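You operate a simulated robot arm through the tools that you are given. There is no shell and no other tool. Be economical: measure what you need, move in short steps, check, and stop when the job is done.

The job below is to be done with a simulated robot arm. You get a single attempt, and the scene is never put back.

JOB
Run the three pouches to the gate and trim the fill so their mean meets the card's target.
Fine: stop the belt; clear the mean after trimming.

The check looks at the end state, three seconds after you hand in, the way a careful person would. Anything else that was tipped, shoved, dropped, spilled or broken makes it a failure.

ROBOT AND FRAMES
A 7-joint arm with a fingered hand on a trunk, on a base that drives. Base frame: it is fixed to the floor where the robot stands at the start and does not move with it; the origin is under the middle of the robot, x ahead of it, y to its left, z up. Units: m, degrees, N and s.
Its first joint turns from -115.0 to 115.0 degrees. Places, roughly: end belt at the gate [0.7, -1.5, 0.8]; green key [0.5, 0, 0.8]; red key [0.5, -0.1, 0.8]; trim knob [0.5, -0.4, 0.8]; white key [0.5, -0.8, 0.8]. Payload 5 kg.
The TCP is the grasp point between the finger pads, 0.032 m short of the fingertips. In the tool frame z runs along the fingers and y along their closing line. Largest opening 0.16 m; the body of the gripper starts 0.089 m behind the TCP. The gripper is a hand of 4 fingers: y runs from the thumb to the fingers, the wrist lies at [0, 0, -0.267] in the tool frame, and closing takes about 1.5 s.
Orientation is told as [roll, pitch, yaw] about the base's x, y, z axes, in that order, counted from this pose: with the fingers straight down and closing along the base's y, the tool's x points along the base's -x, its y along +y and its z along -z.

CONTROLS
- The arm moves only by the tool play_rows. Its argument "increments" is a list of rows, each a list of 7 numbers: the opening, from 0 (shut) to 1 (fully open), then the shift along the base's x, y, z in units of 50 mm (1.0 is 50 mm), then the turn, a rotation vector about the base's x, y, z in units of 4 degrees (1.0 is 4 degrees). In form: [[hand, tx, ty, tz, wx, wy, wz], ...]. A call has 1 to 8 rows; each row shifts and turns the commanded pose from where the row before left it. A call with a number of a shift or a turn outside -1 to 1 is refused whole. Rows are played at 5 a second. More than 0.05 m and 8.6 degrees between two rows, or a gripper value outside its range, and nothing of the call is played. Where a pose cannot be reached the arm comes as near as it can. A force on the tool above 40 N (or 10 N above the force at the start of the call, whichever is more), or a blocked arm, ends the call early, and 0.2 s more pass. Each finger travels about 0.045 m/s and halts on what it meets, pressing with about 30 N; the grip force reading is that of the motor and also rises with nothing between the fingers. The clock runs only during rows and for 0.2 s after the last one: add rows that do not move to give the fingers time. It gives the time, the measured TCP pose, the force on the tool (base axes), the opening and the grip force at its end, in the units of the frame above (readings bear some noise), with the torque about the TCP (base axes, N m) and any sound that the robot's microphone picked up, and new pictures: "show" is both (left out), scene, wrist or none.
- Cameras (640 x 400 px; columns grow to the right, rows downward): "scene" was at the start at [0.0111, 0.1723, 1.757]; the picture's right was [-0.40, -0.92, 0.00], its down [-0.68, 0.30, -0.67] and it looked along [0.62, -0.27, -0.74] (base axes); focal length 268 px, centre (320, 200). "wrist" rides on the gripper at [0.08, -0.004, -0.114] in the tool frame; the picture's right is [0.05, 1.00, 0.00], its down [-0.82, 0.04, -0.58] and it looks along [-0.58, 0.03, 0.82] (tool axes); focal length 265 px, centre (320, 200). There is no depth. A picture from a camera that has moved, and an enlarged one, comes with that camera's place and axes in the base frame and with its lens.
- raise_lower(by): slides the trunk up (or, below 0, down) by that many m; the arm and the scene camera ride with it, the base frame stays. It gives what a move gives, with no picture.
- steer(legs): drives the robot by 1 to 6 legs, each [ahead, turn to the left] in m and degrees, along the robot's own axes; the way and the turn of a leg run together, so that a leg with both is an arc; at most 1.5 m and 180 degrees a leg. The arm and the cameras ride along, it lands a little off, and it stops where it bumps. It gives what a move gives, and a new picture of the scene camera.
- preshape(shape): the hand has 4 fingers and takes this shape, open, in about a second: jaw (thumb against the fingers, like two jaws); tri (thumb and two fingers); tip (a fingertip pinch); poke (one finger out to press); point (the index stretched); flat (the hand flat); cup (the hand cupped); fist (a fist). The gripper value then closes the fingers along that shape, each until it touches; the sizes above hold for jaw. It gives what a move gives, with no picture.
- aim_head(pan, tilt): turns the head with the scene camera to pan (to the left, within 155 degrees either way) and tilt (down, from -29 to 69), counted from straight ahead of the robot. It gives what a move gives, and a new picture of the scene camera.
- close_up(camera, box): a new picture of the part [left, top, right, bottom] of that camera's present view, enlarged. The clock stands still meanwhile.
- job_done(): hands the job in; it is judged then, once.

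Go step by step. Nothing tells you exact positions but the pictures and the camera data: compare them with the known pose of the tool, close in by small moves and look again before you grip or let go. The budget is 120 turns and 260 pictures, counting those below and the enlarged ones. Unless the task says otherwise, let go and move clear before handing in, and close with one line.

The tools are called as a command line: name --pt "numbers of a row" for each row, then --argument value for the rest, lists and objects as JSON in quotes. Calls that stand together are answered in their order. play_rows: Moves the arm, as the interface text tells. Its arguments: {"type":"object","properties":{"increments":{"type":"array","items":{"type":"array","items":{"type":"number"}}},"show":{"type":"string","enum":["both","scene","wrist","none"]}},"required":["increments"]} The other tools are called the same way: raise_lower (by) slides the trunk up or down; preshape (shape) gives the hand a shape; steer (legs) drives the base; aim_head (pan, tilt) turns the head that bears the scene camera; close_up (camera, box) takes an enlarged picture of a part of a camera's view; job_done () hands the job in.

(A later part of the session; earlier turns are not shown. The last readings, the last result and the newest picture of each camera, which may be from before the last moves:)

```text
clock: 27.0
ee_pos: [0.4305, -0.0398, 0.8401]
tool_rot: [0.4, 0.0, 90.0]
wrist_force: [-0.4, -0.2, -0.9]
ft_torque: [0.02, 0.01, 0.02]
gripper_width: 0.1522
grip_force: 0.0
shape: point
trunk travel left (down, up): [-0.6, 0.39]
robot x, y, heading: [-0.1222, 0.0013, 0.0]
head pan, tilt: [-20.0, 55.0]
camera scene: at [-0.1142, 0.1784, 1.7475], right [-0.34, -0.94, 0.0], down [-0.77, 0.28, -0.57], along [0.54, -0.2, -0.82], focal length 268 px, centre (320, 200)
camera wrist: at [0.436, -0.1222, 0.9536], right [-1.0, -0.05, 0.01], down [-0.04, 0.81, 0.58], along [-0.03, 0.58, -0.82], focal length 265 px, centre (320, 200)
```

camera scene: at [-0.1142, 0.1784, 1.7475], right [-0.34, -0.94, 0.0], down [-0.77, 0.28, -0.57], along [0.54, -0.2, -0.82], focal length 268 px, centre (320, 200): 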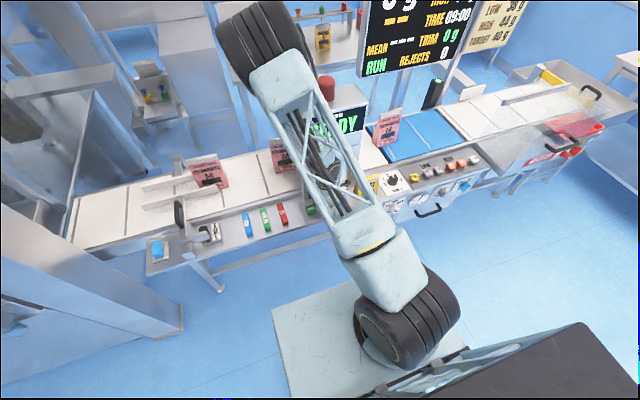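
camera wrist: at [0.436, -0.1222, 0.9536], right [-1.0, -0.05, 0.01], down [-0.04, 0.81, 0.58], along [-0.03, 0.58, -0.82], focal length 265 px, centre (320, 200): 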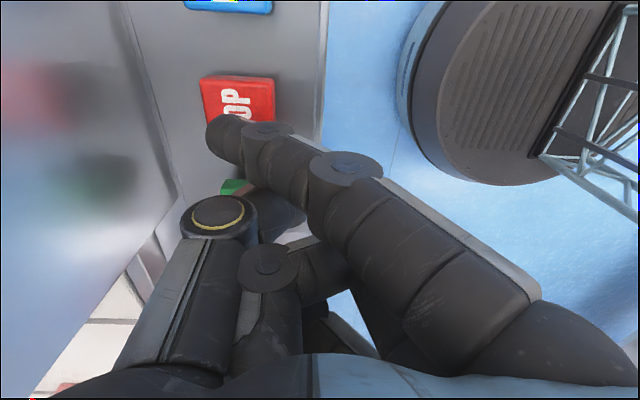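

Pouches move along well. I aim the head to the display and gate.

aim_head --pan -38 --tilt 38

play_rows --pt "1 0 0 0 0 0 0" --pt "1 0 0 0 0 0 0" --pt "1 0 0 0 0 0 0" --show "scene"

```text
clock: 27.8
ee_pos: [0.4309, -0.0405, 0.8392]
tool_rot: [0.2, 0.0, 90.0]
wrist_force: [1.3, 0.3, -0.3]
ft_torque: [0.0, -0.03, 0.0]
gripper_width: 0.1524
grip_force: 0.0
shape: point
trunk travel left (down, up): [-0.6, 0.39]
robot x, y, heading: [-0.1203, -0.0003, -0.1]
head pan, tilt: [-38.0, 38.0]
camera scene: at [-0.1142, 0.1511, 1.771], right [-0.62, -0.79, 0.0], down [-0.49, 0.38, -0.79], along [0.62, -0.48, -0.62], focal length 268 px, centre (320, 200)
```

scene: 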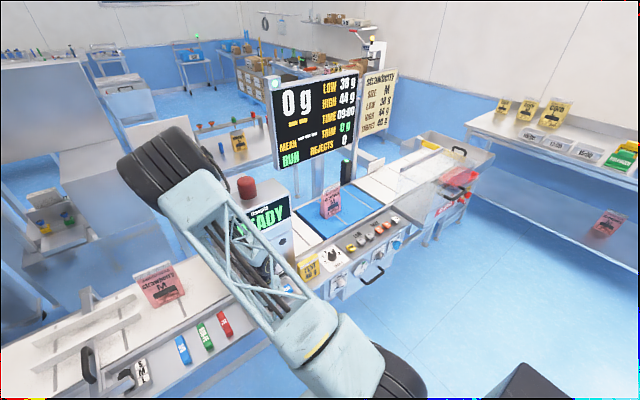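

```text
clock: 28.6
ee_pos: [0.4294, -0.04, 0.8398]
tool_rot: [0.3, 0.0, 90.0]
wrist_force: [0.5, 0.8, 0.1]
ft_torque: [0.0, -0.01, -0.03]
gripper_width: 0.1524
grip_force: 0.1
shape: point
trunk travel left (down, up): [-0.6, 0.39]
robot x, y, heading: [-0.1213, 0.0017, -0.0]
head pan, tilt: [-38.0, 38.0]
camera scene: at [-0.1143, 0.1509, 1.7711], right [-0.62, -0.79, 0.0], down [-0.49, 0.38, -0.79], along [0.62, -0.49, -0.62], focal length 268 px, centre (320, 200)
```

scene: 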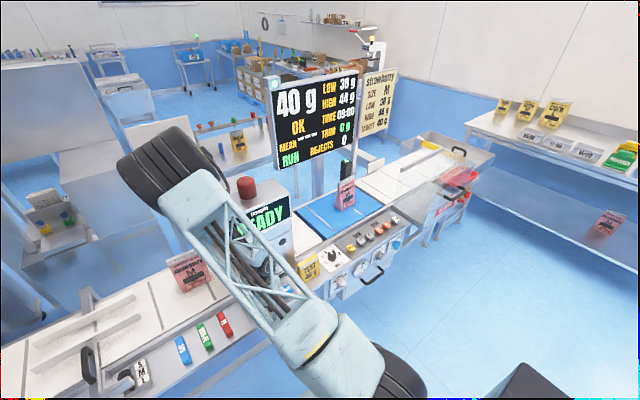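

First pouch weighs 40 g. Waiting for the others.

play_rows --pt "1 0 0 0 0 0 0" --pt "1 0 0 0 0 0 0" --pt "1 0 0 0 0 0 0" --pt "1 0 0 0 0 0 0" --pt "1 0 0 0 0 0 0" --pt "1 0 0 0 0 0 0" --show "scene"

play_rows --pt "1 0 0 0 0 0 0" --pt "1 0 0 0 0 0 0" --pt "1 0 0 0 0 0 0" --pt "1 0 0 0 0 0 0" --pt "1 0 0 0 0 0 0" --pt "1 0 0 0 0 0 0" --show "scene"

```text
clock: 30.0
ee_pos: [0.431, -0.0397, 0.8394]
tool_rot: [0.3, -0.1, 90.1]
wrist_force: [0.0, 0.2, 0.5]
ft_torque: [0.02, 0.04, -0.01]
gripper_width: 0.1524
grip_force: 0.1
shape: point
trunk travel left (down, up): [-0.6, 0.39]
robot x, y, heading: [-0.1207, 0.0008, -0.2]
head pan, tilt: [-38.0, 38.0]
camera scene: at [-0.1143, 0.1509, 1.7711], right [-0.62, -0.79, 0.0], down [-0.49, 0.38, -0.79], along [0.62, -0.49, -0.62], focal length 268 px, centre (320, 200)
```

scene: 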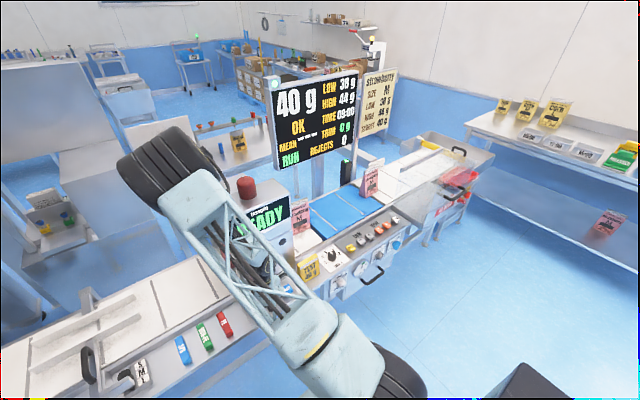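

```text
clock: 31.4
ee_pos: [0.4307, -0.0399, 0.8396]
tool_rot: [0.3, 0.1, 90.1]
wrist_force: [0.1, -0.8, 0.4]
ft_torque: [-0.03, -0.04, -0.02]
gripper_width: 0.1523
grip_force: 0.1
shape: point
trunk travel left (down, up): [-0.6, 0.39]
robot x, y, heading: [-0.1237, -0.0007, 0.2]
head pan, tilt: [-38.0, 38.0]
camera scene: at [-0.1143, 0.1509, 1.7711], right [-0.62, -0.79, 0.0], down [-0.49, 0.38, -0.79], along [0.62, -0.49, -0.62], focal length 268 px, centre (320, 200)
```

scene: 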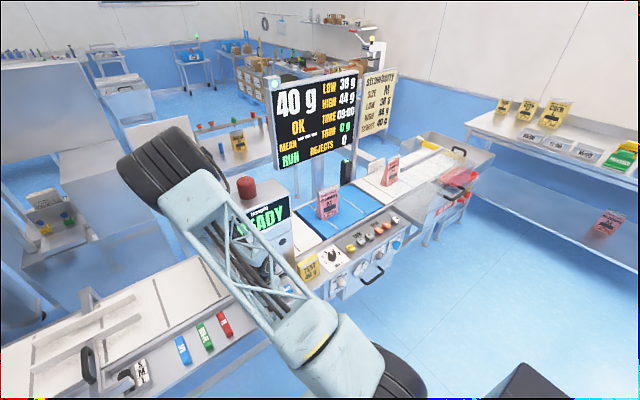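

play_rows --pt "1 0 0 0 0 0 0" --pt "1 0 0 0 0 0 0" --pt "1 0 0 0 0 0 0" --pt "1 0 0 0 0 0 0" --pt "1 0 0 0 0 0 0" --pt "1 0 0 0 0 0 0" --show "scene"

play_rows --pt "1 0 0 0 0 0 0" --pt "1 0 0 0 0 0 0" --pt "1 0 0 0 0 0 0" --pt "1 0 0 0 0 0 0" --pt "1 0 0 0 0 0 0" --pt "1 0 0 0 0 0 0" --show "scene"

```text
clock: 32.8
ee_pos: [0.431, -0.041, 0.8391]
tool_rot: [0.4, 0.0, 90.0]
wrist_force: [0.7, 0.0, 0.5]
ft_torque: [-0.01, 0.01, -0.02]
gripper_width: 0.1522
grip_force: 0.0
shape: point
trunk travel left (down, up): [-0.6, 0.39]
robot x, y, heading: [-0.1197, -0.0003, 0.1]
head pan, tilt: [-38.0, 38.0]
camera scene: at [-0.1143, 0.1509, 1.7711], right [-0.62, -0.79, 0.0], down [-0.49, 0.38, -0.79], along [0.62, -0.49, -0.62], focal length 268 px, centre (320, 200)
```

scene: 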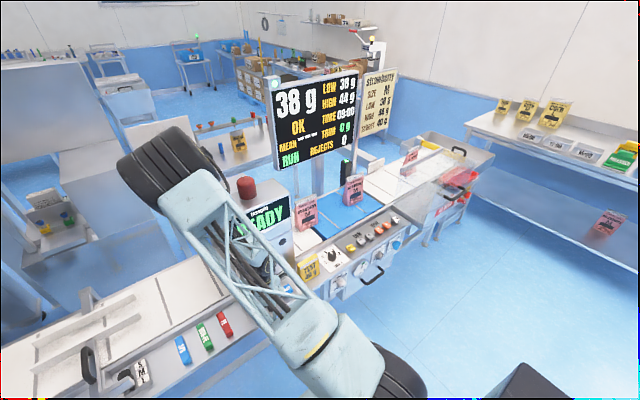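

```text
clock: 34.2
ee_pos: [0.4314, -0.0399, 0.8389]
tool_rot: [0.3, -0.1, 90.0]
wrist_force: [-0.4, 0.5, 0.4]
ft_torque: [-0.03, -0.01, 0.0]
gripper_width: 0.1524
grip_force: 0.1
shape: point
trunk travel left (down, up): [-0.6, 0.39]
robot x, y, heading: [-0.1204, 0.0011, -0.2]
head pan, tilt: [-38.0, 38.0]
camera scene: at [-0.1143, 0.1509, 1.7711], right [-0.62, -0.79, 0.0], down [-0.49, 0.38, -0.79], along [0.62, -0.49, -0.62], focal length 268 px, centre (320, 200)
```

scene: 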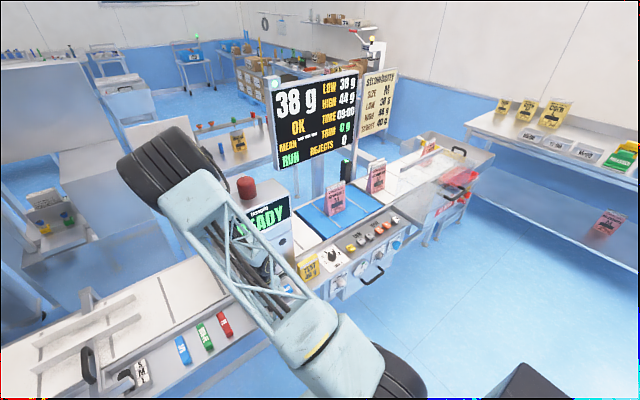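

play_rows --pt "1 0 0 0 0 0 0" --pt "1 0 0 0 0 0 0" --pt "1 0 0 0 0 0 0" --pt "1 0 0 0 0 0 0" --pt "1 0 0 0 0 0 0" --pt "1 0 0 0 0 0 0" --show "scene"

close_up --camera "scene" --box '[260, 60, 510, 240]'

```text
clock: 35.6
ee_pos: [0.4307, -0.0398, 0.8391]
tool_rot: [0.4, 0.0, 90.0]
wrist_force: [0.8, -1.2, 0.1]
ft_torque: [-0.01, 0.02, -0.04]
gripper_width: 0.152
grip_force: 0.0
shape: point
trunk travel left (down, up): [-0.6, 0.39]
robot x, y, heading: [-0.121, -0.0007, -0.2]
head pan, tilt: [-38.0, 38.0]
camera scene: at [-0.1143, 0.1509, 1.7711], right [-0.62, -0.79, 0.0], down [-0.49, 0.38, -0.79], along [0.62, -0.49, -0.62], focal length 268 px, centre (320, 200)
```

scene: 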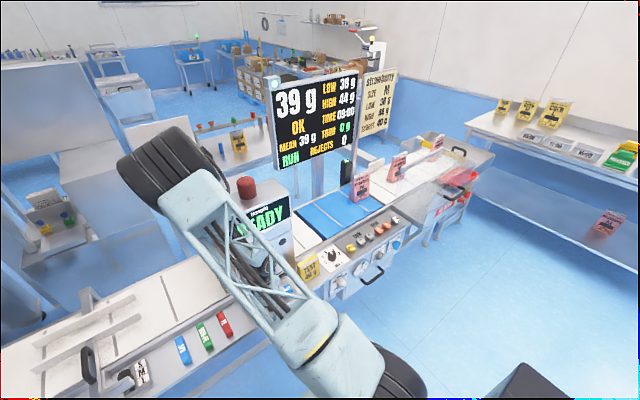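

```text
2.22 times, centred on (385, 150) of scene
camera zoom: at [-0.1143, 0.1509, 1.7711], right [-0.62, -0.79, 0.0], down [-0.49, 0.38, -0.79], along [0.62, -0.49, -0.62], focal length 595 px, centre (176, 311)
```

zoom: 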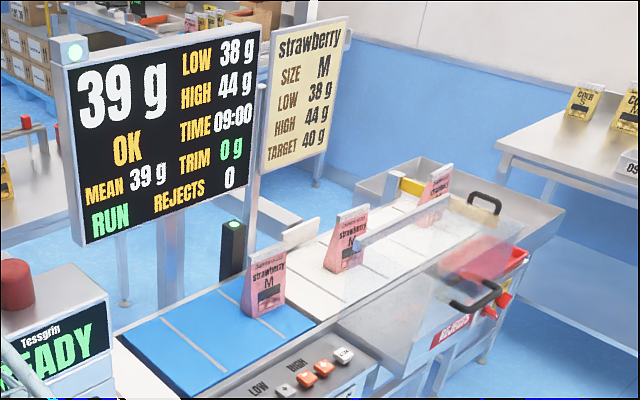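

Mean is 39 g, so the trim needs +1 g. I keep running until all three are at the gate.

play_rows --pt "1 0 0 0 0 0 0" --pt "1 0 0 0 0 0 0" --pt "1 0 0 0 0 0 0" --pt "1 0 0 0 0 0 0" --pt "1 0 0 0 0 0 0" --pt "1 0 0 0 0 0 0" --pt "1 0 0 0 0 0 0" --pt "1 0 0 0 0 0 0" --show "none"

close_up --camera "scene" --box '[260, 60, 510, 240]'

play_rows --pt "1 0 0 0 0 0 0" --pt "1 0 0 0 0 0 0" --pt "1 0 0 0 0 0 0" --pt "1 0 0 0 0 0 0" --pt "1 0 0 0 0 0 0" --pt "1 0 0 0 0 0 0" --show "none"

close_up --camera "scene" --box '[260, 60, 510, 240]'

```text
clock: 37.4
ee_pos: [0.4311, -0.0398, 0.84]
tool_rot: [0.3, 0.0, 90.0]
wrist_force: [0.6, 1.1, -0.3]
ft_torque: [-0.01, 0.03, -0.01]
gripper_width: 0.1521
grip_force: 0.0
shape: point
trunk travel left (down, up): [-0.6, 0.39]
robot x, y, heading: [-0.1188, -0.0024, -0.1]
head pan, tilt: [-38.0, 38.0]
```

```text
2.22 times, centred on (385, 150) of scene
camera zoom: at [-0.1143, 0.1509, 1.7711], right [-0.62, -0.79, 0.0], down [-0.49, 0.38, -0.79], along [0.62, -0.49, -0.62], focal length 595 px, centre (176, 311)
```

zoom: 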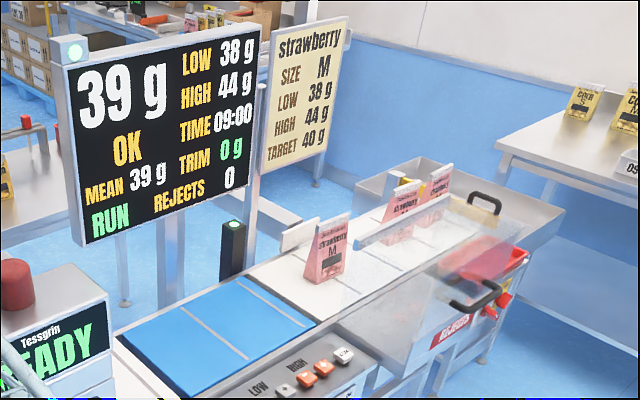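

```text
clock: 38.8
ee_pos: [0.431, -0.0398, 0.8404]
tool_rot: [0.3, 0.2, 89.9]
wrist_force: [0.6, -0.2, 0.3]
ft_torque: [0.02, 0.0, 0.0]
gripper_width: 0.1523
grip_force: 0.1
shape: point
trunk travel left (down, up): [-0.6, 0.39]
robot x, y, heading: [-0.1176, -0.0011, -0.1]
head pan, tilt: [-38.0, 38.0]
```

```text
2.22 times, centred on (385, 150) of scene
camera zoom: at [-0.1143, 0.1509, 1.7711], right [-0.62, -0.79, 0.0], down [-0.49, 0.38, -0.79], along [0.62, -0.49, -0.62], focal length 595 px, centre (176, 311)
```

zoom: 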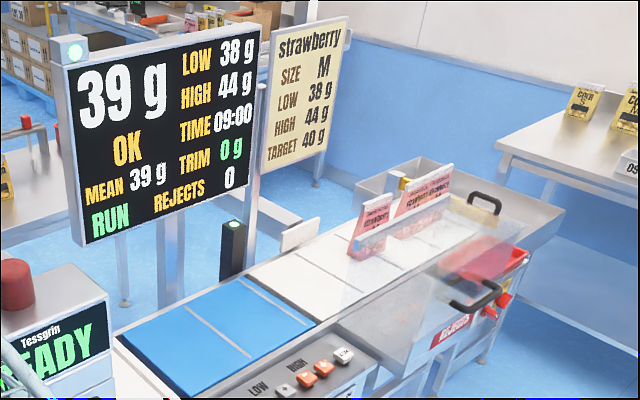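

play_rows --pt "1 0 0 0 0 0 0" --pt "1 0 0 0 0 0 0" --pt "1 0 0 0 0 0 0" --show "none"

close_up --camera "scene" --box '[330, 100, 510, 230]'

play_rows --pt "1 0 0 -0.2 0 0 0" --show "wrist"

close_up --camera "scene" --box '[330, 100, 510, 230]'

```text
clock: 39.6
ee_pos: [0.4317, -0.0405, 0.8378]
tool_rot: [0.2, 0.0, 90.0]
wrist_force: [0.8, 0.1, 0.3]
ft_torque: [-0.02, 0.0, 0.01]
gripper_width: 0.1523
grip_force: 0.0
shape: point
trunk travel left (down, up): [-0.6, 0.39]
robot x, y, heading: [-0.1206, -0.0024, 0.2]
head pan, tilt: [-38.0, 38.0]
```

```text
3.08 times, centred on (420, 165) of scene
camera zoom: at [-0.1143, 0.1509, 1.7711], right [-0.62, -0.79, 0.0], down [-0.49, 0.38, -0.79], along [0.62, -0.49, -0.62], focal length 824 px, centre (12, 308)
```

zoom: 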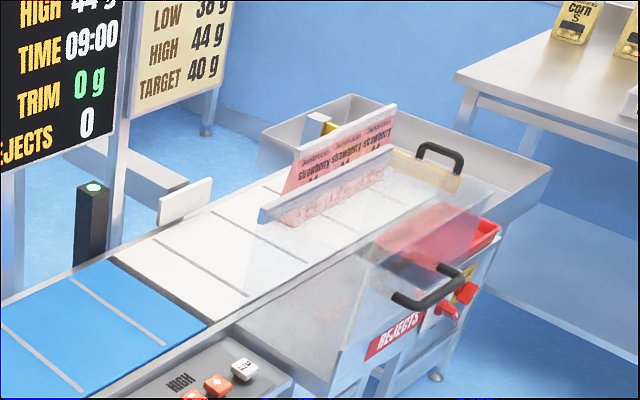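

```text
clock: 40.0
ee_pos: [0.4313, -0.0404, 0.8298]
tool_rot: [0.3, -0.1, 90.0]
wrist_force: [0.3, -0.5, -0.4]
ft_torque: [0.02, 0.02, -0.02]
gripper_width: 0.1522
grip_force: 0.1
shape: point
trunk travel left (down, up): [-0.6, 0.39]
robot x, y, heading: [-0.1186, -0.001, 0.0]
head pan, tilt: [-38.0, 38.0]
camera wrist: at [0.4357, -0.1215, 0.9438], right [-1.0, -0.05, 0.0], down [-0.04, 0.82, 0.58], along [-0.03, 0.58, -0.82], focal length 265 px, centre (320, 200)
```

wrist: 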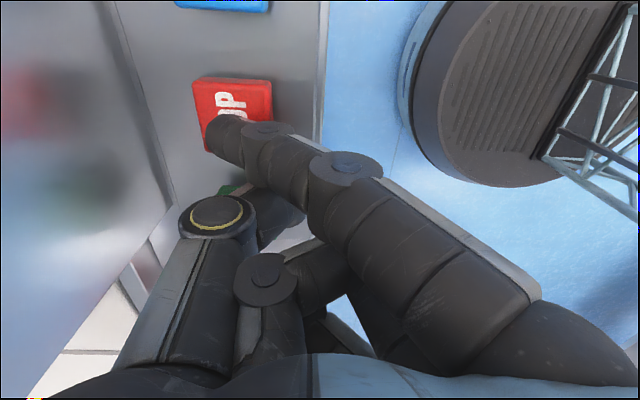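

```text
3.08 times, centred on (420, 165) of scene
camera zoom: at [-0.1142, 0.1509, 1.7711], right [-0.62, -0.79, 0.0], down [-0.49, 0.38, -0.79], along [0.62, -0.49, -0.62], focal length 824 px, centre (12, 308)
```

zoom: 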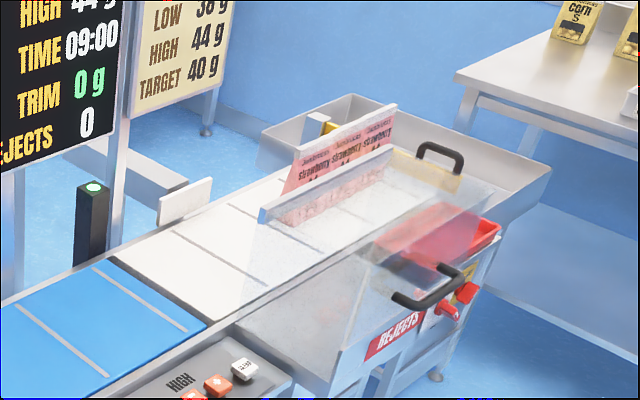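

All three pouches stand together at the gate. Pressing STOP now.

play_rows --pt "1 0 -0.08 -0.25 0 0 0" --pt "1 0 0 -0.15 0 0 0" --pt "1 0 0 0 0 0 0" --show "both"

```text
clock: 40.8
ee_pos: [0.4303, -0.0446, 0.8084]
tool_rot: [0.3, 0.1, 90.1]
wrist_force: [0.2, -0.3, 2.9]
ft_torque: [-0.1, -0.15, -0.02]
gripper_width: 0.1524
grip_force: 0.1
shape: point
trunk travel left (down, up): [-0.6, 0.39]
robot x, y, heading: [-0.12, -0.0031, 0.2]
head pan, tilt: [-38.0, 38.0]
heard: click
camera scene: at [-0.1147, 0.1511, 1.7711], right [-0.62, -0.79, 0.0], down [-0.48, 0.38, -0.79], along [0.62, -0.49, -0.62], focal length 268 px, centre (320, 200)
camera wrist: at [0.4355, -0.1256, 0.9235], right [-1.0, -0.05, 0.0], down [-0.04, 0.82, 0.58], along [-0.03, 0.58, -0.82], focal length 265 px, centre (320, 200)
```

scene: 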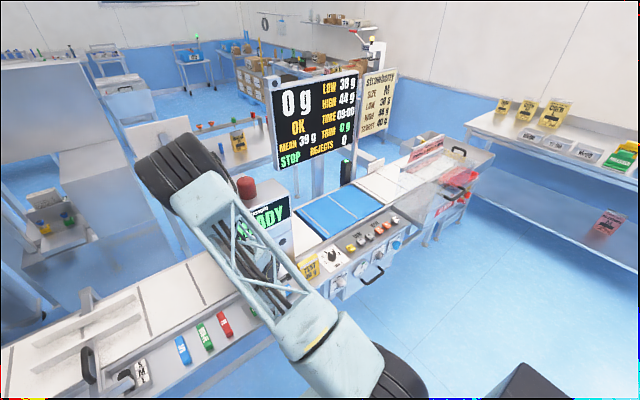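
wrist: 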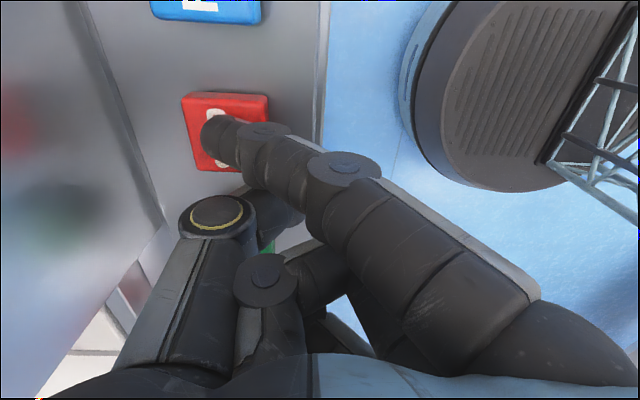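

Belt is stopped, mean 39 g. Next the knob: lift, go above it and look with an open jaw.

play_rows --pt "1 0 0 1 0 0 0" --pt "1 0 0 1 0 0 0" --pt "1 0 0 1 0 0 0" --pt "1 0 -1 0 0 0 0" --pt "1 0 -1 0 0 0 0" --pt "1 0 -1 0 0 0 0" --pt "1 0 -1 0 0 0 0" --pt "1 0 -1 0 0 0 0" --show "none"

play_rows --pt "1 0.5 -0.8 0 0 0 0" --pt "1 0.5 -0.8 0 0 0 0" --show "none"

preshape --shape "jaw"

play_rows --pt "0.6 0 0 0 0 0 0" --pt "0.6 0 0 0 0 0 0" --pt "0.6 0 0 0 0 0 0" --pt "0.6 0 0 0 0 0 0" --show "both"

```text
clock: 42.6
ee_pos: [0.4314, -0.2961, 0.9575]
tool_rot: [0.2, 0.0, 90.0]
wrist_force: [0.2, 0.2, 0.0]
ft_torque: [0.04, -0.02, -0.01]
gripper_width: 0.1524
grip_force: 0.0
shape: point
trunk travel left (down, up): [-0.6, 0.39]
robot x, y, heading: [-0.1202, 0.002, -0.2]
head pan, tilt: [-38.0, 38.0]
```

```text
clock: 43.2
ee_pos: [0.4812, -0.3761, 0.958]
tool_rot: [0.5, -0.1, 90.1]
wrist_force: [0.8, 0.4, -0.7]
ft_torque: [0.0, 0.0, 0.02]
gripper_width: 0.1523
grip_force: 0.1
shape: point
trunk travel left (down, up): [-0.6, 0.39]
robot x, y, heading: [-0.1191, 0.002, 0.0]
head pan, tilt: [-38.0, 38.0]
```

```text
clock: 44.1
ee_pos: [0.4806, -0.3747, 0.9585]
tool_rot: [0.3, 0.1, 90.0]
wrist_force: [0.5, -0.7, 0.0]
ft_torque: [0.03, 0.03, -0.01]
gripper_width: 0.16
grip_force: 0.1
shape: jaw
trunk travel left (down, up): [-0.6, 0.39]
robot x, y, heading: [-0.1215, 0.0002, 0.2]
head pan, tilt: [-38.0, 38.0]
```

```text
clock: 45.1
ee_pos: [0.4798, -0.3751, 0.9576]
tool_rot: [0.3, 0.0, 90.0]
wrist_force: [0.2, 0.0, 0.7]
ft_torque: [0.03, 0.0, 0.03]
gripper_width: 0.0969
grip_force: 0.1
shape: jaw
trunk travel left (down, up): [-0.6, 0.39]
robot x, y, heading: [-0.1193, -0.0017, 0.1]
head pan, tilt: [-38.0, 38.0]
camera scene: at [-0.1142, 0.1507, 1.7711], right [-0.62, -0.79, 0.0], down [-0.49, 0.38, -0.79], along [0.62, -0.49, -0.62], focal length 268 px, centre (320, 200)
camera wrist: at [0.4853, -0.4559, 1.073], right [-1.0, -0.05, 0.01], down [-0.04, 0.82, 0.58], along [-0.03, 0.58, -0.82], focal length 265 px, centre (320, 200)
```

scene: 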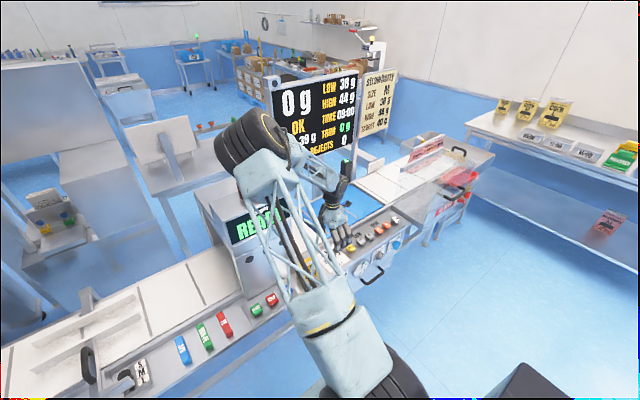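
wrist: 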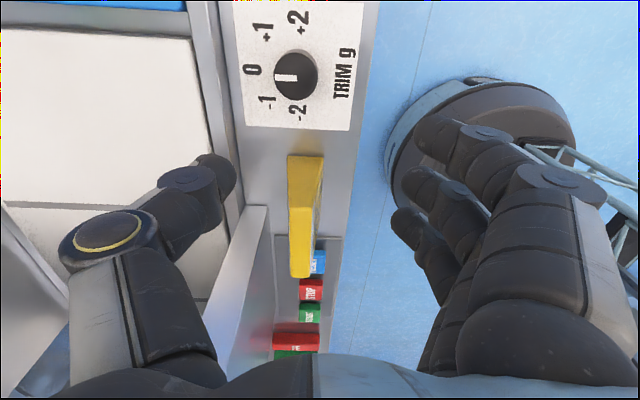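

The pointer is at 0; labels show +1 toward the right side. The knob is at about (0.503, -0.407), top ≈0.80, width ≈0.04. I go above it and lower part-way.

play_rows --pt "0.47 0.46 -0.64 0 0 0 0" --pt "0.47 0 0 -0.6 0 0 0" --pt "0.47 0 0 -0.6 0 0 0" --pt "0.47 0 0 -0.4 0 0 0" --show "both"

```text
clock: 46.1
ee_pos: [0.5051, -0.4055, 0.8788]
tool_rot: [0.2, 0.0, 90.1]
wrist_force: [-0.3, -0.4, 1.0]
ft_torque: [0.0, -0.01, 0.0]
gripper_width: 0.0761
grip_force: 0.0
shape: jaw
trunk travel left (down, up): [-0.6, 0.39]
robot x, y, heading: [-0.1209, -0.0013, -0.1]
head pan, tilt: [-38.0, 38.0]
camera scene: at [-0.1139, 0.1503, 1.7712], right [-0.62, -0.79, 0.0], down [-0.49, 0.38, -0.79], along [0.62, -0.48, -0.62], focal length 268 px, centre (320, 200)
camera wrist: at [0.5094, -0.4876, 0.9931], right [-1.0, -0.05, 0.0], down [-0.04, 0.82, 0.58], along [-0.03, 0.58, -0.82], focal length 265 px, centre (320, 200)
```

scene: 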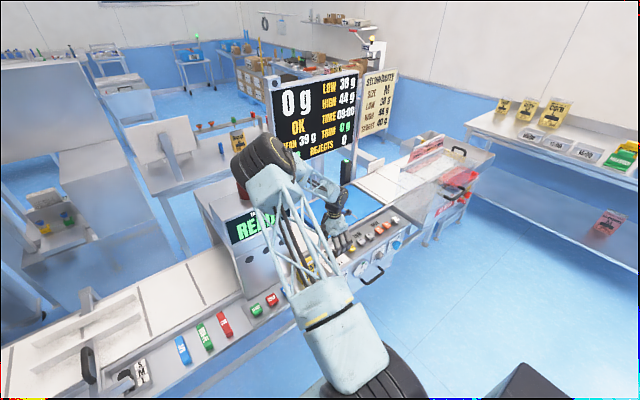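
wrist: 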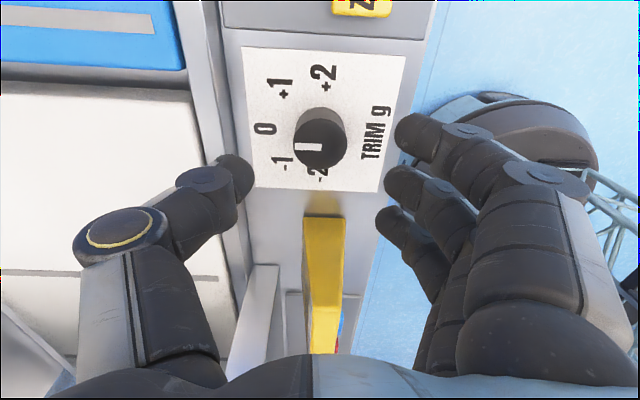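

Nearly centred. I narrow the opening and lower around the knob.

play_rows --pt "0.38 -0.04 -0.08 0 0 0 0" --pt "0.38 0 0 -0.4 0 0 0" --pt "0.38 0 0 -0.4 0 0 0" --pt "0.38 0 0 -0.2 0 0 0" --show "both"

```text
clock: 47.1
ee_pos: [0.5006, -0.4102, 0.8277]
tool_rot: [0.3, 0.1, 90.1]
wrist_force: [0.9, 0.8, 0.4]
ft_torque: [0.02, 0.03, -0.03]
gripper_width: 0.0616
grip_force: 0.0
shape: jaw
trunk travel left (down, up): [-0.6, 0.39]
robot x, y, heading: [-0.1221, -0.0009, -0.2]
head pan, tilt: [-38.0, 38.0]
camera scene: at [-0.1141, 0.1505, 1.7712], right [-0.62, -0.79, 0.0], down [-0.49, 0.38, -0.79], along [0.62, -0.49, -0.62], focal length 268 px, centre (320, 200)
camera wrist: at [0.5066, -0.4919, 0.943], right [-1.0, -0.05, 0.01], down [-0.04, 0.82, 0.58], along [-0.03, 0.58, -0.82], focal length 265 px, centre (320, 200)
```

scene: 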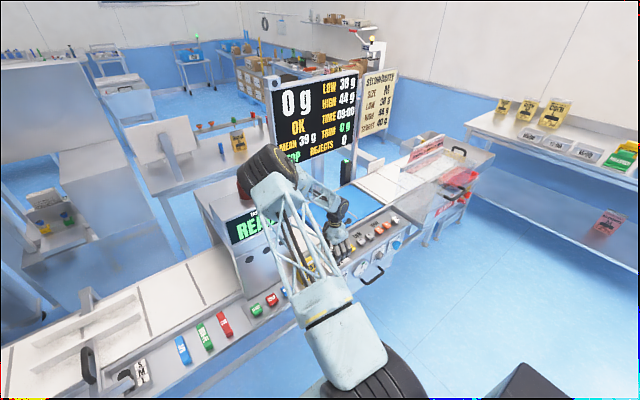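
wrist: 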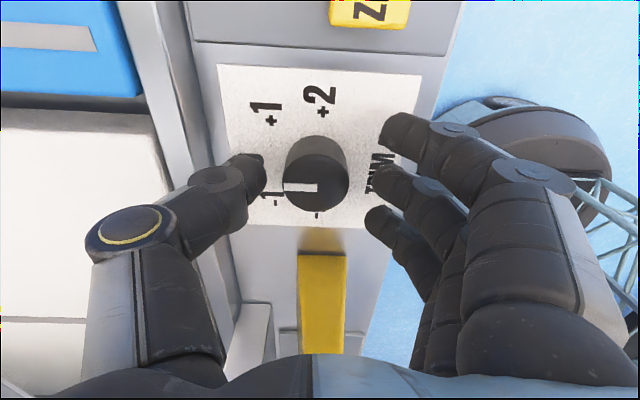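

Fingers straddle the knob. I turn the open hand by +20° first (to stay clear of the TEST pouch during the turn), then close.

play_rows --pt "0.38 0.05 0 0 0 0 1" --pt "0.38 0 0 0 0 0 1" --pt "0.38 0 0 0 0 0 1" --pt "0.38 0 0 0 0 0 1" --pt "0.38 0 0 0 0 0 1" --show "wrist"

```text
clock: 48.3
ee_pos: [0.5036, -0.41, 0.8293]
tool_rot: [0.3, 0.0, 110.0]
wrist_force: [0.0, 0.4, 0.1]
ft_torque: [0.01, 0.03, 0.01]
gripper_width: 0.0613
grip_force: 0.1
shape: jaw
trunk travel left (down, up): [-0.6, 0.39]
robot x, y, heading: [-0.1203, -0.0006, -0.3]
head pan, tilt: [-38.0, 38.0]
camera wrist: at [0.5363, -0.4853, 0.943], right [-0.92, -0.39, 0.0], down [-0.32, 0.75, 0.58], along [-0.23, 0.53, -0.82], focal length 265 px, centre (320, 200)
```

wrist: 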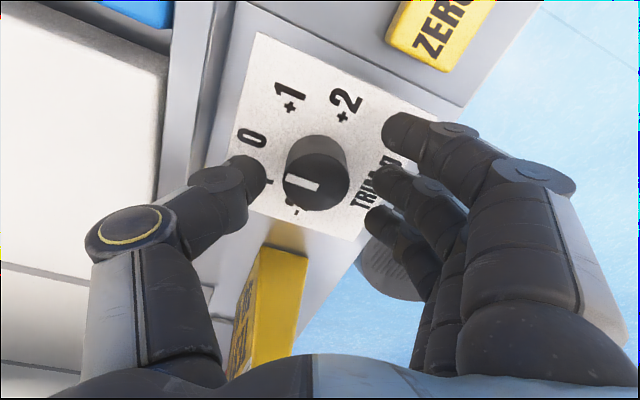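

play_rows --pt "0.25 0 0 0 0 0 0" --pt "0.15 0 0 0 0 0 0" --pt "0.1 0 0 0 0 0 0" --pt "0.1 0 0 0 0 0 0" --pt "0.1 0 0 0 0 0 0" --show "both"

```text
clock: 49.5
ee_pos: [0.5058, -0.4108, 0.8289]
tool_rot: [0.1, 0.1, 110.0]
wrist_force: [3.9, 4.4, 8.2]
ft_torque: [0.29, -0.21, 0.01]
gripper_width: 0.0187
grip_force: 29.8
shape: jaw
trunk travel left (down, up): [-0.6, 0.39]
robot x, y, heading: [-0.119, 0.0001, 0.1]
head pan, tilt: [-38.0, 38.0]
camera scene: at [-0.1142, 0.1511, 1.7712], right [-0.62, -0.79, 0.0], down [-0.49, 0.38, -0.79], along [0.62, -0.49, -0.62], focal length 268 px, centre (320, 200)
camera wrist: at [0.5376, -0.4844, 0.9439], right [-0.92, -0.39, 0.0], down [-0.32, 0.75, 0.58], along [-0.23, 0.53, -0.82], focal length 265 px, centre (320, 200)
```

scene: 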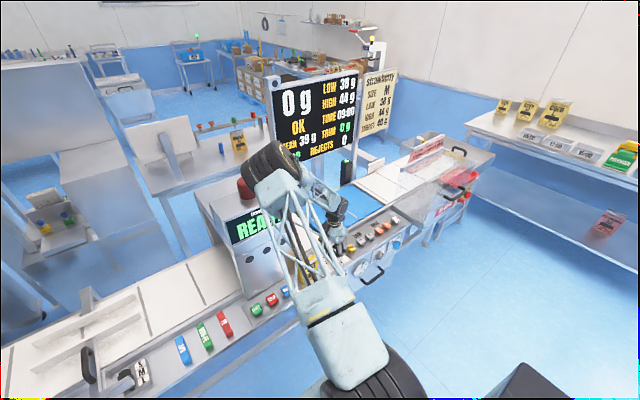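
wrist: 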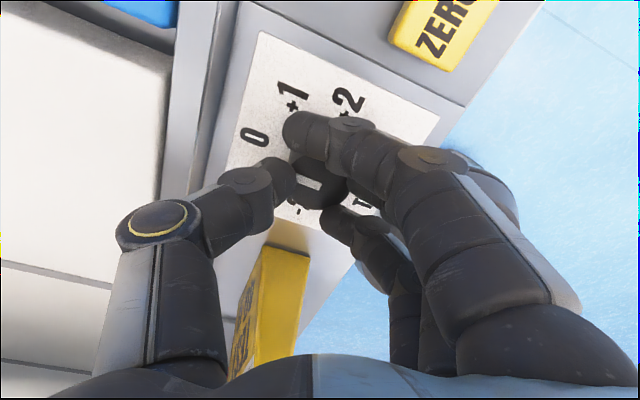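

The knob is caged by thumb, index and middle. I turn −20° and check.

play_rows --pt "0.1 0 0 0 0 0 -1" --pt "0.1 0 0 0 0 0 -1" --pt "0.1 0 0 0 0 0 -1" --pt "0.1 0 0 0 0 0 -1" --pt "0.1 0 0 0 0 0 -1" --show "both"

close_up --camera "scene" --box '[260, 60, 420, 180]'

```text
clock: 50.7
ee_pos: [0.5031, -0.4089, 0.8322]
tool_rot: [0.3, 0.2, 89.9]
wrist_force: [-2.9, 11.8, 31.1]
ft_torque: [0.59, -0.09, 0.03]
gripper_width: 0.015
grip_force: 29.7
shape: jaw
trunk travel left (down, up): [-0.6, 0.39]
robot x, y, heading: [-0.121, 0.0017, 0.1]
head pan, tilt: [-38.0, 38.0]
camera scene: at [-0.1166, 0.1531, 1.771], right [-0.62, -0.79, 0.0], down [-0.48, 0.38, -0.79], along [0.62, -0.49, -0.61], focal length 268 px, centre (320, 200)
camera wrist: at [0.508, -0.4904, 0.9454], right [-1.0, -0.05, 0.0], down [-0.04, 0.82, 0.58], along [-0.03, 0.58, -0.82], focal length 265 px, centre (320, 200)
```

scene: 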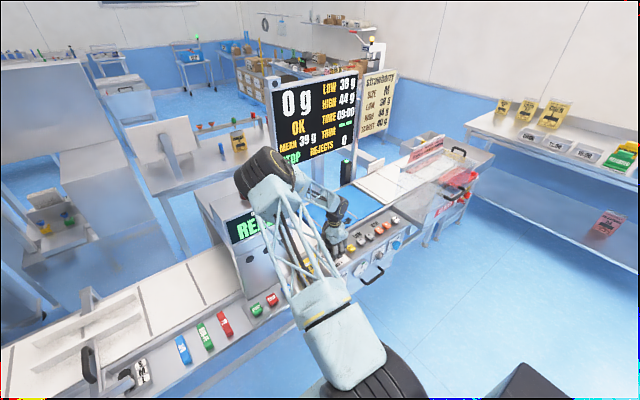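
wrist: 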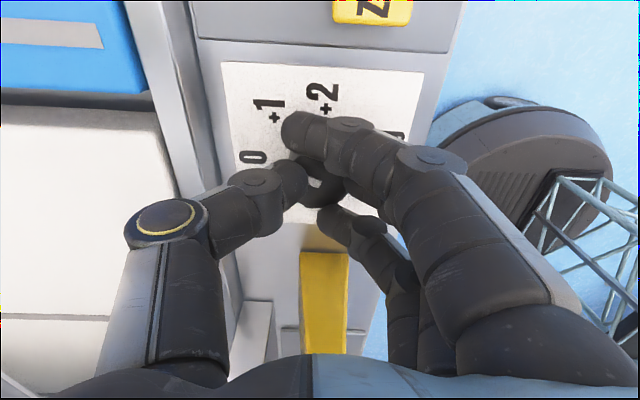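

```text
3.33 times, centred on (340, 120) of scene
camera zoom: at [-0.1166, 0.1531, 1.771], right [-0.62, -0.79, 0.0], down [-0.48, 0.38, -0.79], along [0.62, -0.49, -0.61], focal length 893 px, centre (253, 467)
```

zoom: 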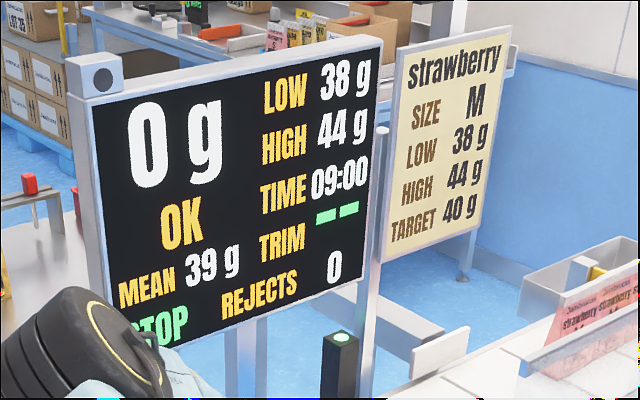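

TRIM shows "--", so the knob is turning between marks. There's upward load, so I ease up a few mm and keep turning.

play_rows --pt "0.1 0 0 0.1 0 0 0" --pt "0.1 0 0 0 0 0 -1" --pt "0.1 0 0 0 0 0 -1" --show "wrist"

close_up --camera "scene" --box '[260, 60, 420, 180]'

close_up --camera "wrist" --box '[220, 80, 420, 240]'

```text
clock: 51.5
ee_pos: [0.5042, -0.4096, 0.8326]
tool_rot: [0.4, 0.0, 82.0]
wrist_force: [-2.6, 13.6, -1.3]
ft_torque: [0.35, 0.3, -0.03]
gripper_width: 0.0124
grip_force: 30.4
shape: jaw
trunk travel left (down, up): [-0.6, 0.39]
robot x, y, heading: [-0.1181, -0.0018, 0.0]
head pan, tilt: [-38.0, 38.0]
camera wrist: at [0.4981, -0.4903, 0.9475], right [-1.0, 0.09, 0.01], down [0.08, 0.81, 0.58], along [0.05, 0.58, -0.82], focal length 265 px, centre (320, 200)
```

wrist: 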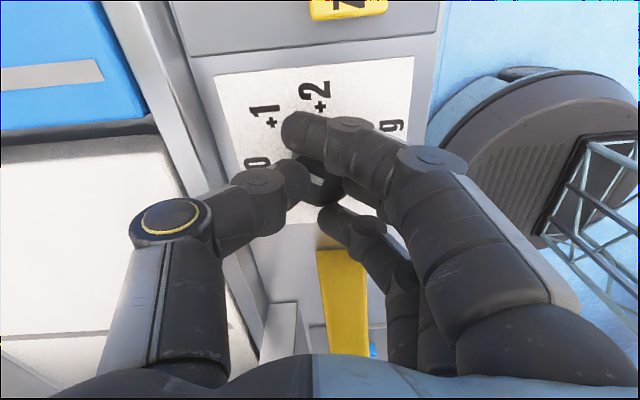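

```text
3.33 times, centred on (340, 120) of scene
camera zoom: at [-0.1143, 0.1518, 1.7709], right [-0.62, -0.79, 0.0], down [-0.49, 0.38, -0.79], along [0.62, -0.49, -0.62], focal length 893 px, centre (253, 467)
```

zoom: 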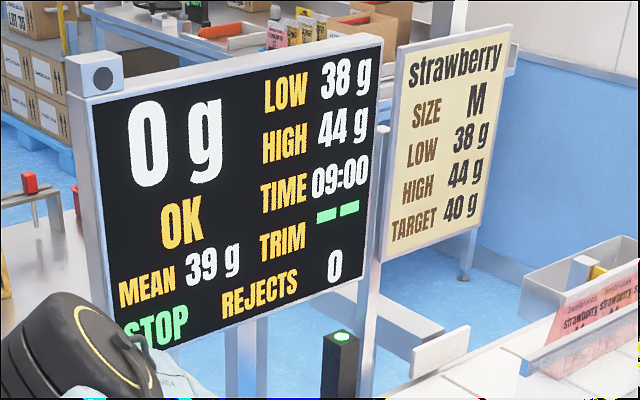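

```text
2.50 times, centred on (320, 160) of wrist
camera zoom: at [0.4981, -0.4903, 0.9475], right [-1.0, 0.09, 0.01], down [0.08, 0.81, 0.58], along [0.05, 0.58, -0.82], focal length 664 px, centre (320, 300)
```

zoom: 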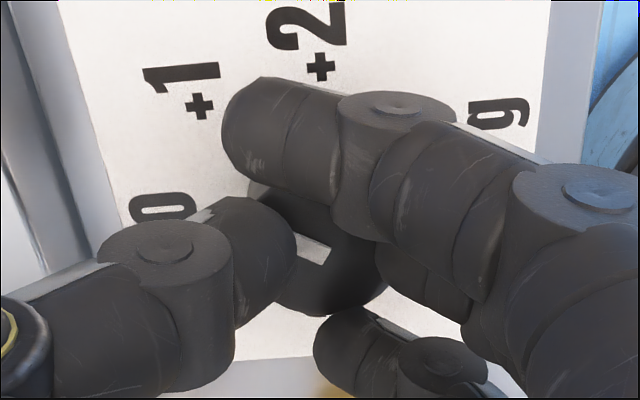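

Knob follows the hand. Continue −12°, keeping an eye on the TEST pouch.

play_rows --pt "0.1 0 0 0 0 0 -1" --pt "0.1 0 0 0 0 0 -1" --pt "0.1 0 0 0 0 0 -1" --show "wrist"

close_up --camera "scene" --box '[260, 60, 420, 180]'

close_up --camera "wrist" --box '[220, 80, 420, 280]'

```text
clock: 52.3
ee_pos: [0.5044, -0.4083, 0.8335]
tool_rot: [0.3, 0.0, 69.9]
wrist_force: [-0.7, 12.8, -2.2]
ft_torque: [0.39, 0.22, 0.0]
gripper_width: 0.0114
grip_force: 30.6
shape: jaw
trunk travel left (down, up): [-0.6, 0.39]
robot x, y, heading: [-0.1214, 0.0042, 0.0]
head pan, tilt: [-38.0, 38.0]
camera wrist: at [0.4816, -0.4872, 0.9484], right [-0.96, 0.29, 0.01], down [0.24, 0.78, 0.58], along [0.17, 0.55, -0.82], focal length 265 px, centre (320, 200)
```

wrist: 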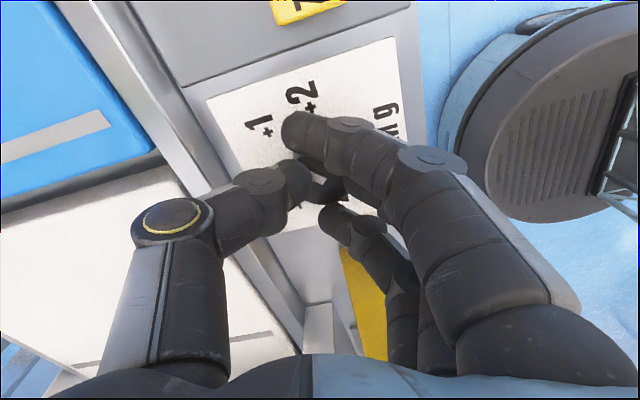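

```text
3.33 times, centred on (340, 120) of scene
camera zoom: at [-0.1142, 0.1518, 1.771], right [-0.62, -0.79, 0.0], down [-0.49, 0.38, -0.79], along [0.62, -0.49, -0.62], focal length 893 px, centre (253, 467)
```

zoom: 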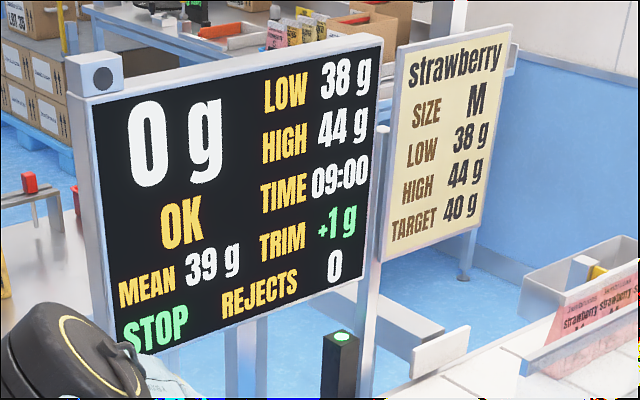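

```text
2.00 times, centred on (320, 180) of wrist
camera zoom: at [0.4816, -0.4872, 0.9484], right [-0.96, 0.29, 0.01], down [0.24, 0.78, 0.58], along [0.17, 0.55, -0.82], focal length 531 px, centre (320, 240)
```

zoom: 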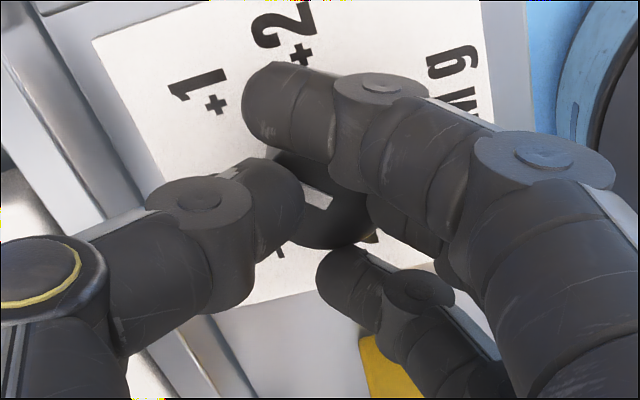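

TRIM reads +1 g. The marks are 45° apart, so I turn about 5° more to centre it, then release and look.

play_rows --pt "0.1 0 0 0 0 0 -1" --pt "0.1 0 0 0 0 0 -0.25" --pt "0.3 0 0 0 0 0 0" --pt "0.4 0 0 0 0 0 0" --pt "0.4 0 0 0 0 0 0" --pt "0.4 0 0 0 0 0 0" --show "wrist"

close_up --camera "scene" --box '[260, 60, 420, 180]'

close_up --camera "wrist" --box '[220, 60, 420, 260]'

```text
clock: 53.7
ee_pos: [0.5035, -0.409, 0.8356]
tool_rot: [0.3, -0.1, 65.0]
wrist_force: [0.3, 0.0, -0.4]
ft_torque: [0.04, 0.01, -0.03]
gripper_width: 0.0631
grip_force: 0.1
shape: jaw
trunk travel left (down, up): [-0.6, 0.39]
robot x, y, heading: [-0.1208, 0.0, -0.1]
head pan, tilt: [-38.0, 38.0]
camera wrist: at [0.4748, -0.4861, 0.9486], right [-0.93, 0.38, 0.0], down [0.31, 0.76, 0.58], along [0.21, 0.54, -0.82], focal length 265 px, centre (320, 200)
```

wrist: 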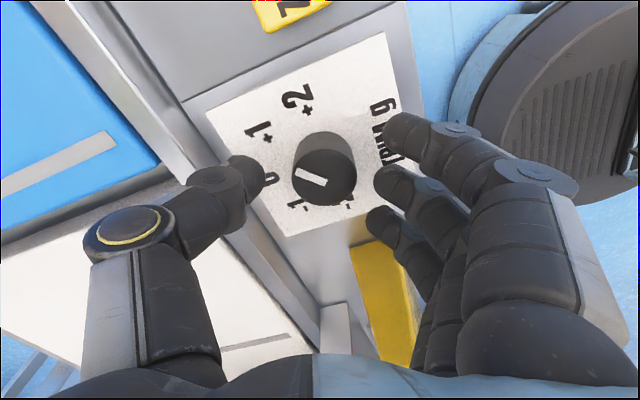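

```text
3.33 times, centred on (340, 120) of scene
camera zoom: at [-0.1142, 0.151, 1.7711], right [-0.62, -0.79, 0.0], down [-0.49, 0.38, -0.79], along [0.62, -0.49, -0.62], focal length 893 px, centre (253, 467)
```

zoom: 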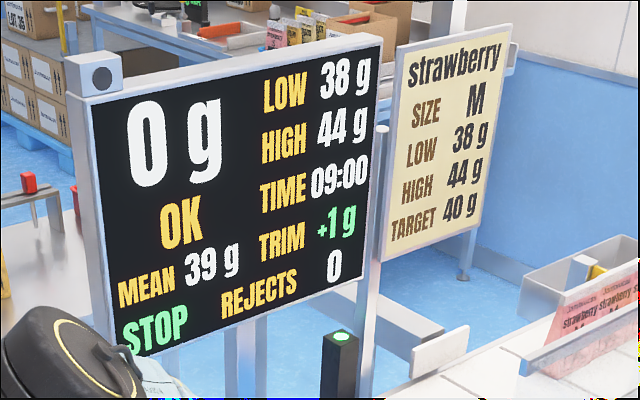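

```text
2.00 times, centred on (320, 160) of wrist
camera zoom: at [0.4748, -0.4861, 0.9486], right [-0.93, 0.38, 0.0], down [0.31, 0.76, 0.58], along [0.21, 0.54, -0.82], focal length 531 px, centre (320, 280)
```

zoom: 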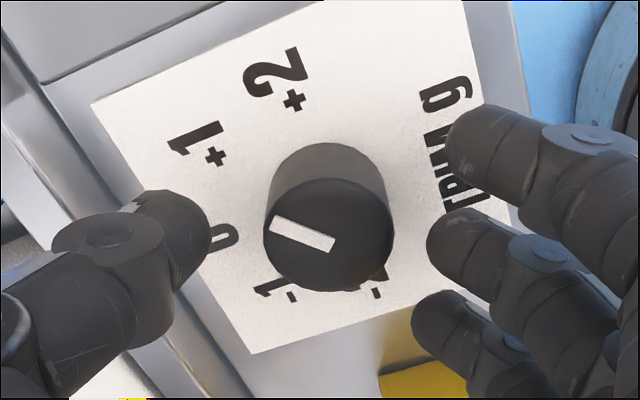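

Pointer sits at ≈+1 and TRIM reads +1 g. Now CLEAR: lift, move back, take the point shape, drive 0.1 m forward for better reach, and go towards the white key.

play_rows --pt "0.4 0 0 1 0 0 0" --pt "0.4 0 0 1 0 0 0" --pt "0.4 0 0 1 0 0 0" --pt "0.4 -1 0 0 0 0 0" --pt "0.4 -1 0 0 0 0 0" --pt "0.4 -0.4 -0.9 0 0 0 0" --show "none"

preshape --shape "point"

steer --legs '[[0.1, 0]]'

play_rows --pt "1 0 -1 0 0 0 0" --pt "1 0 -1 0 0 0 0" --pt "1 0 -1 0 0 0 0" --pt "1 0 -1 0 0 0 0" --pt "1 0 -1 0 0 0 0" --show "both"

```text
clock: 55.1
ee_pos: [0.3842, -0.4553, 0.9839]
tool_rot: [0.3, -0.1, 65.0]
wrist_force: [0.1, -0.2, 0.3]
ft_torque: [0.02, -0.01, -0.04]
gripper_width: 0.0636
grip_force: 0.1
shape: jaw
trunk travel left (down, up): [-0.6, 0.39]
robot x, y, heading: [-0.1246, 0.0014, -0.1]
head pan, tilt: [-38.0, 38.0]
```

```text
clock: 56.0
ee_pos: [0.3838, -0.455, 0.9842]
tool_rot: [0.3, -0.1, 65.0]
wrist_force: [-0.7, 0.7, 0.4]
ft_torque: [0.02, 0.0, 0.02]
gripper_width: 0.1524
grip_force: 0.1
shape: point
trunk travel left (down, up): [-0.6, 0.39]
robot x, y, heading: [-0.1184, -0.0002, -0.1]
head pan, tilt: [-38.0, 38.0]
```

```text
clock: 57.2
ee_pos: [0.483, -0.456, 0.9834]
tool_rot: [0.4, -0.1, 65.0]
wrist_force: [0.5, -0.5, 0.2]
ft_torque: [0.0, 0.0, -0.03]
gripper_width: 0.1523
grip_force: 0.0
shape: point
trunk travel left (down, up): [-0.6, 0.39]
robot x, y, heading: [-0.0234, -0.002, -0.1]
head pan, tilt: [-38.0, 38.0]
camera scene: at [-0.0136, 0.1502, 1.771], right [-0.61, -0.79, 0.0], down [-0.49, 0.38, -0.79], along [0.62, -0.48, -0.62], focal length 268 px, centre (320, 200)
```

scene: 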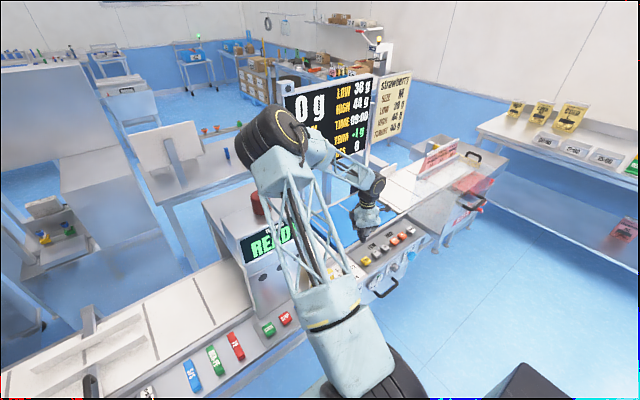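

```text
clock: 58.4
ee_pos: [0.4824, -0.7063, 0.9825]
tool_rot: [0.3, -0.1, 64.9]
wrist_force: [-0.5, -0.3, 0.0]
ft_torque: [0.03, -0.02, 0.04]
gripper_width: 0.1525
grip_force: 0.0
shape: point
trunk travel left (down, up): [-0.6, 0.39]
robot x, y, heading: [-0.0222, -0.0009, 0.2]
head pan, tilt: [-38.0, 38.0]
camera scene: at [-0.0152, 0.1487, 1.7712], right [-0.62, -0.79, 0.0], down [-0.49, 0.38, -0.79], along [0.62, -0.48, -0.62], focal length 268 px, centre (320, 200)
camera wrist: at [0.4532, -0.7826, 1.0972], right [-0.93, 0.38, 0.01], down [0.31, 0.75, 0.58], along [0.21, 0.54, -0.82], focal length 265 px, centre (320, 200)
```

scene: 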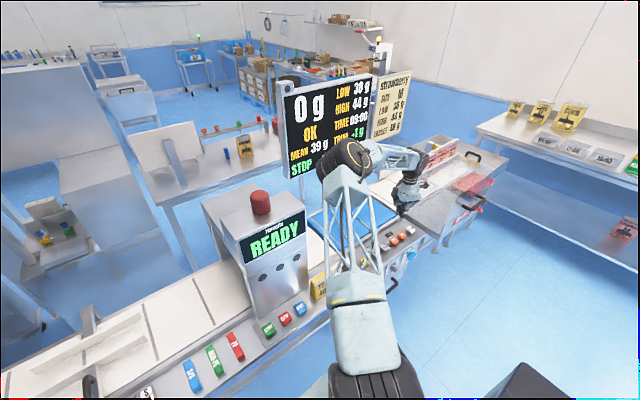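
wrist: 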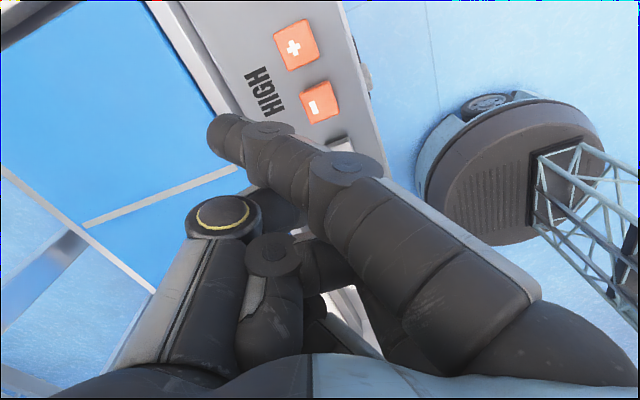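

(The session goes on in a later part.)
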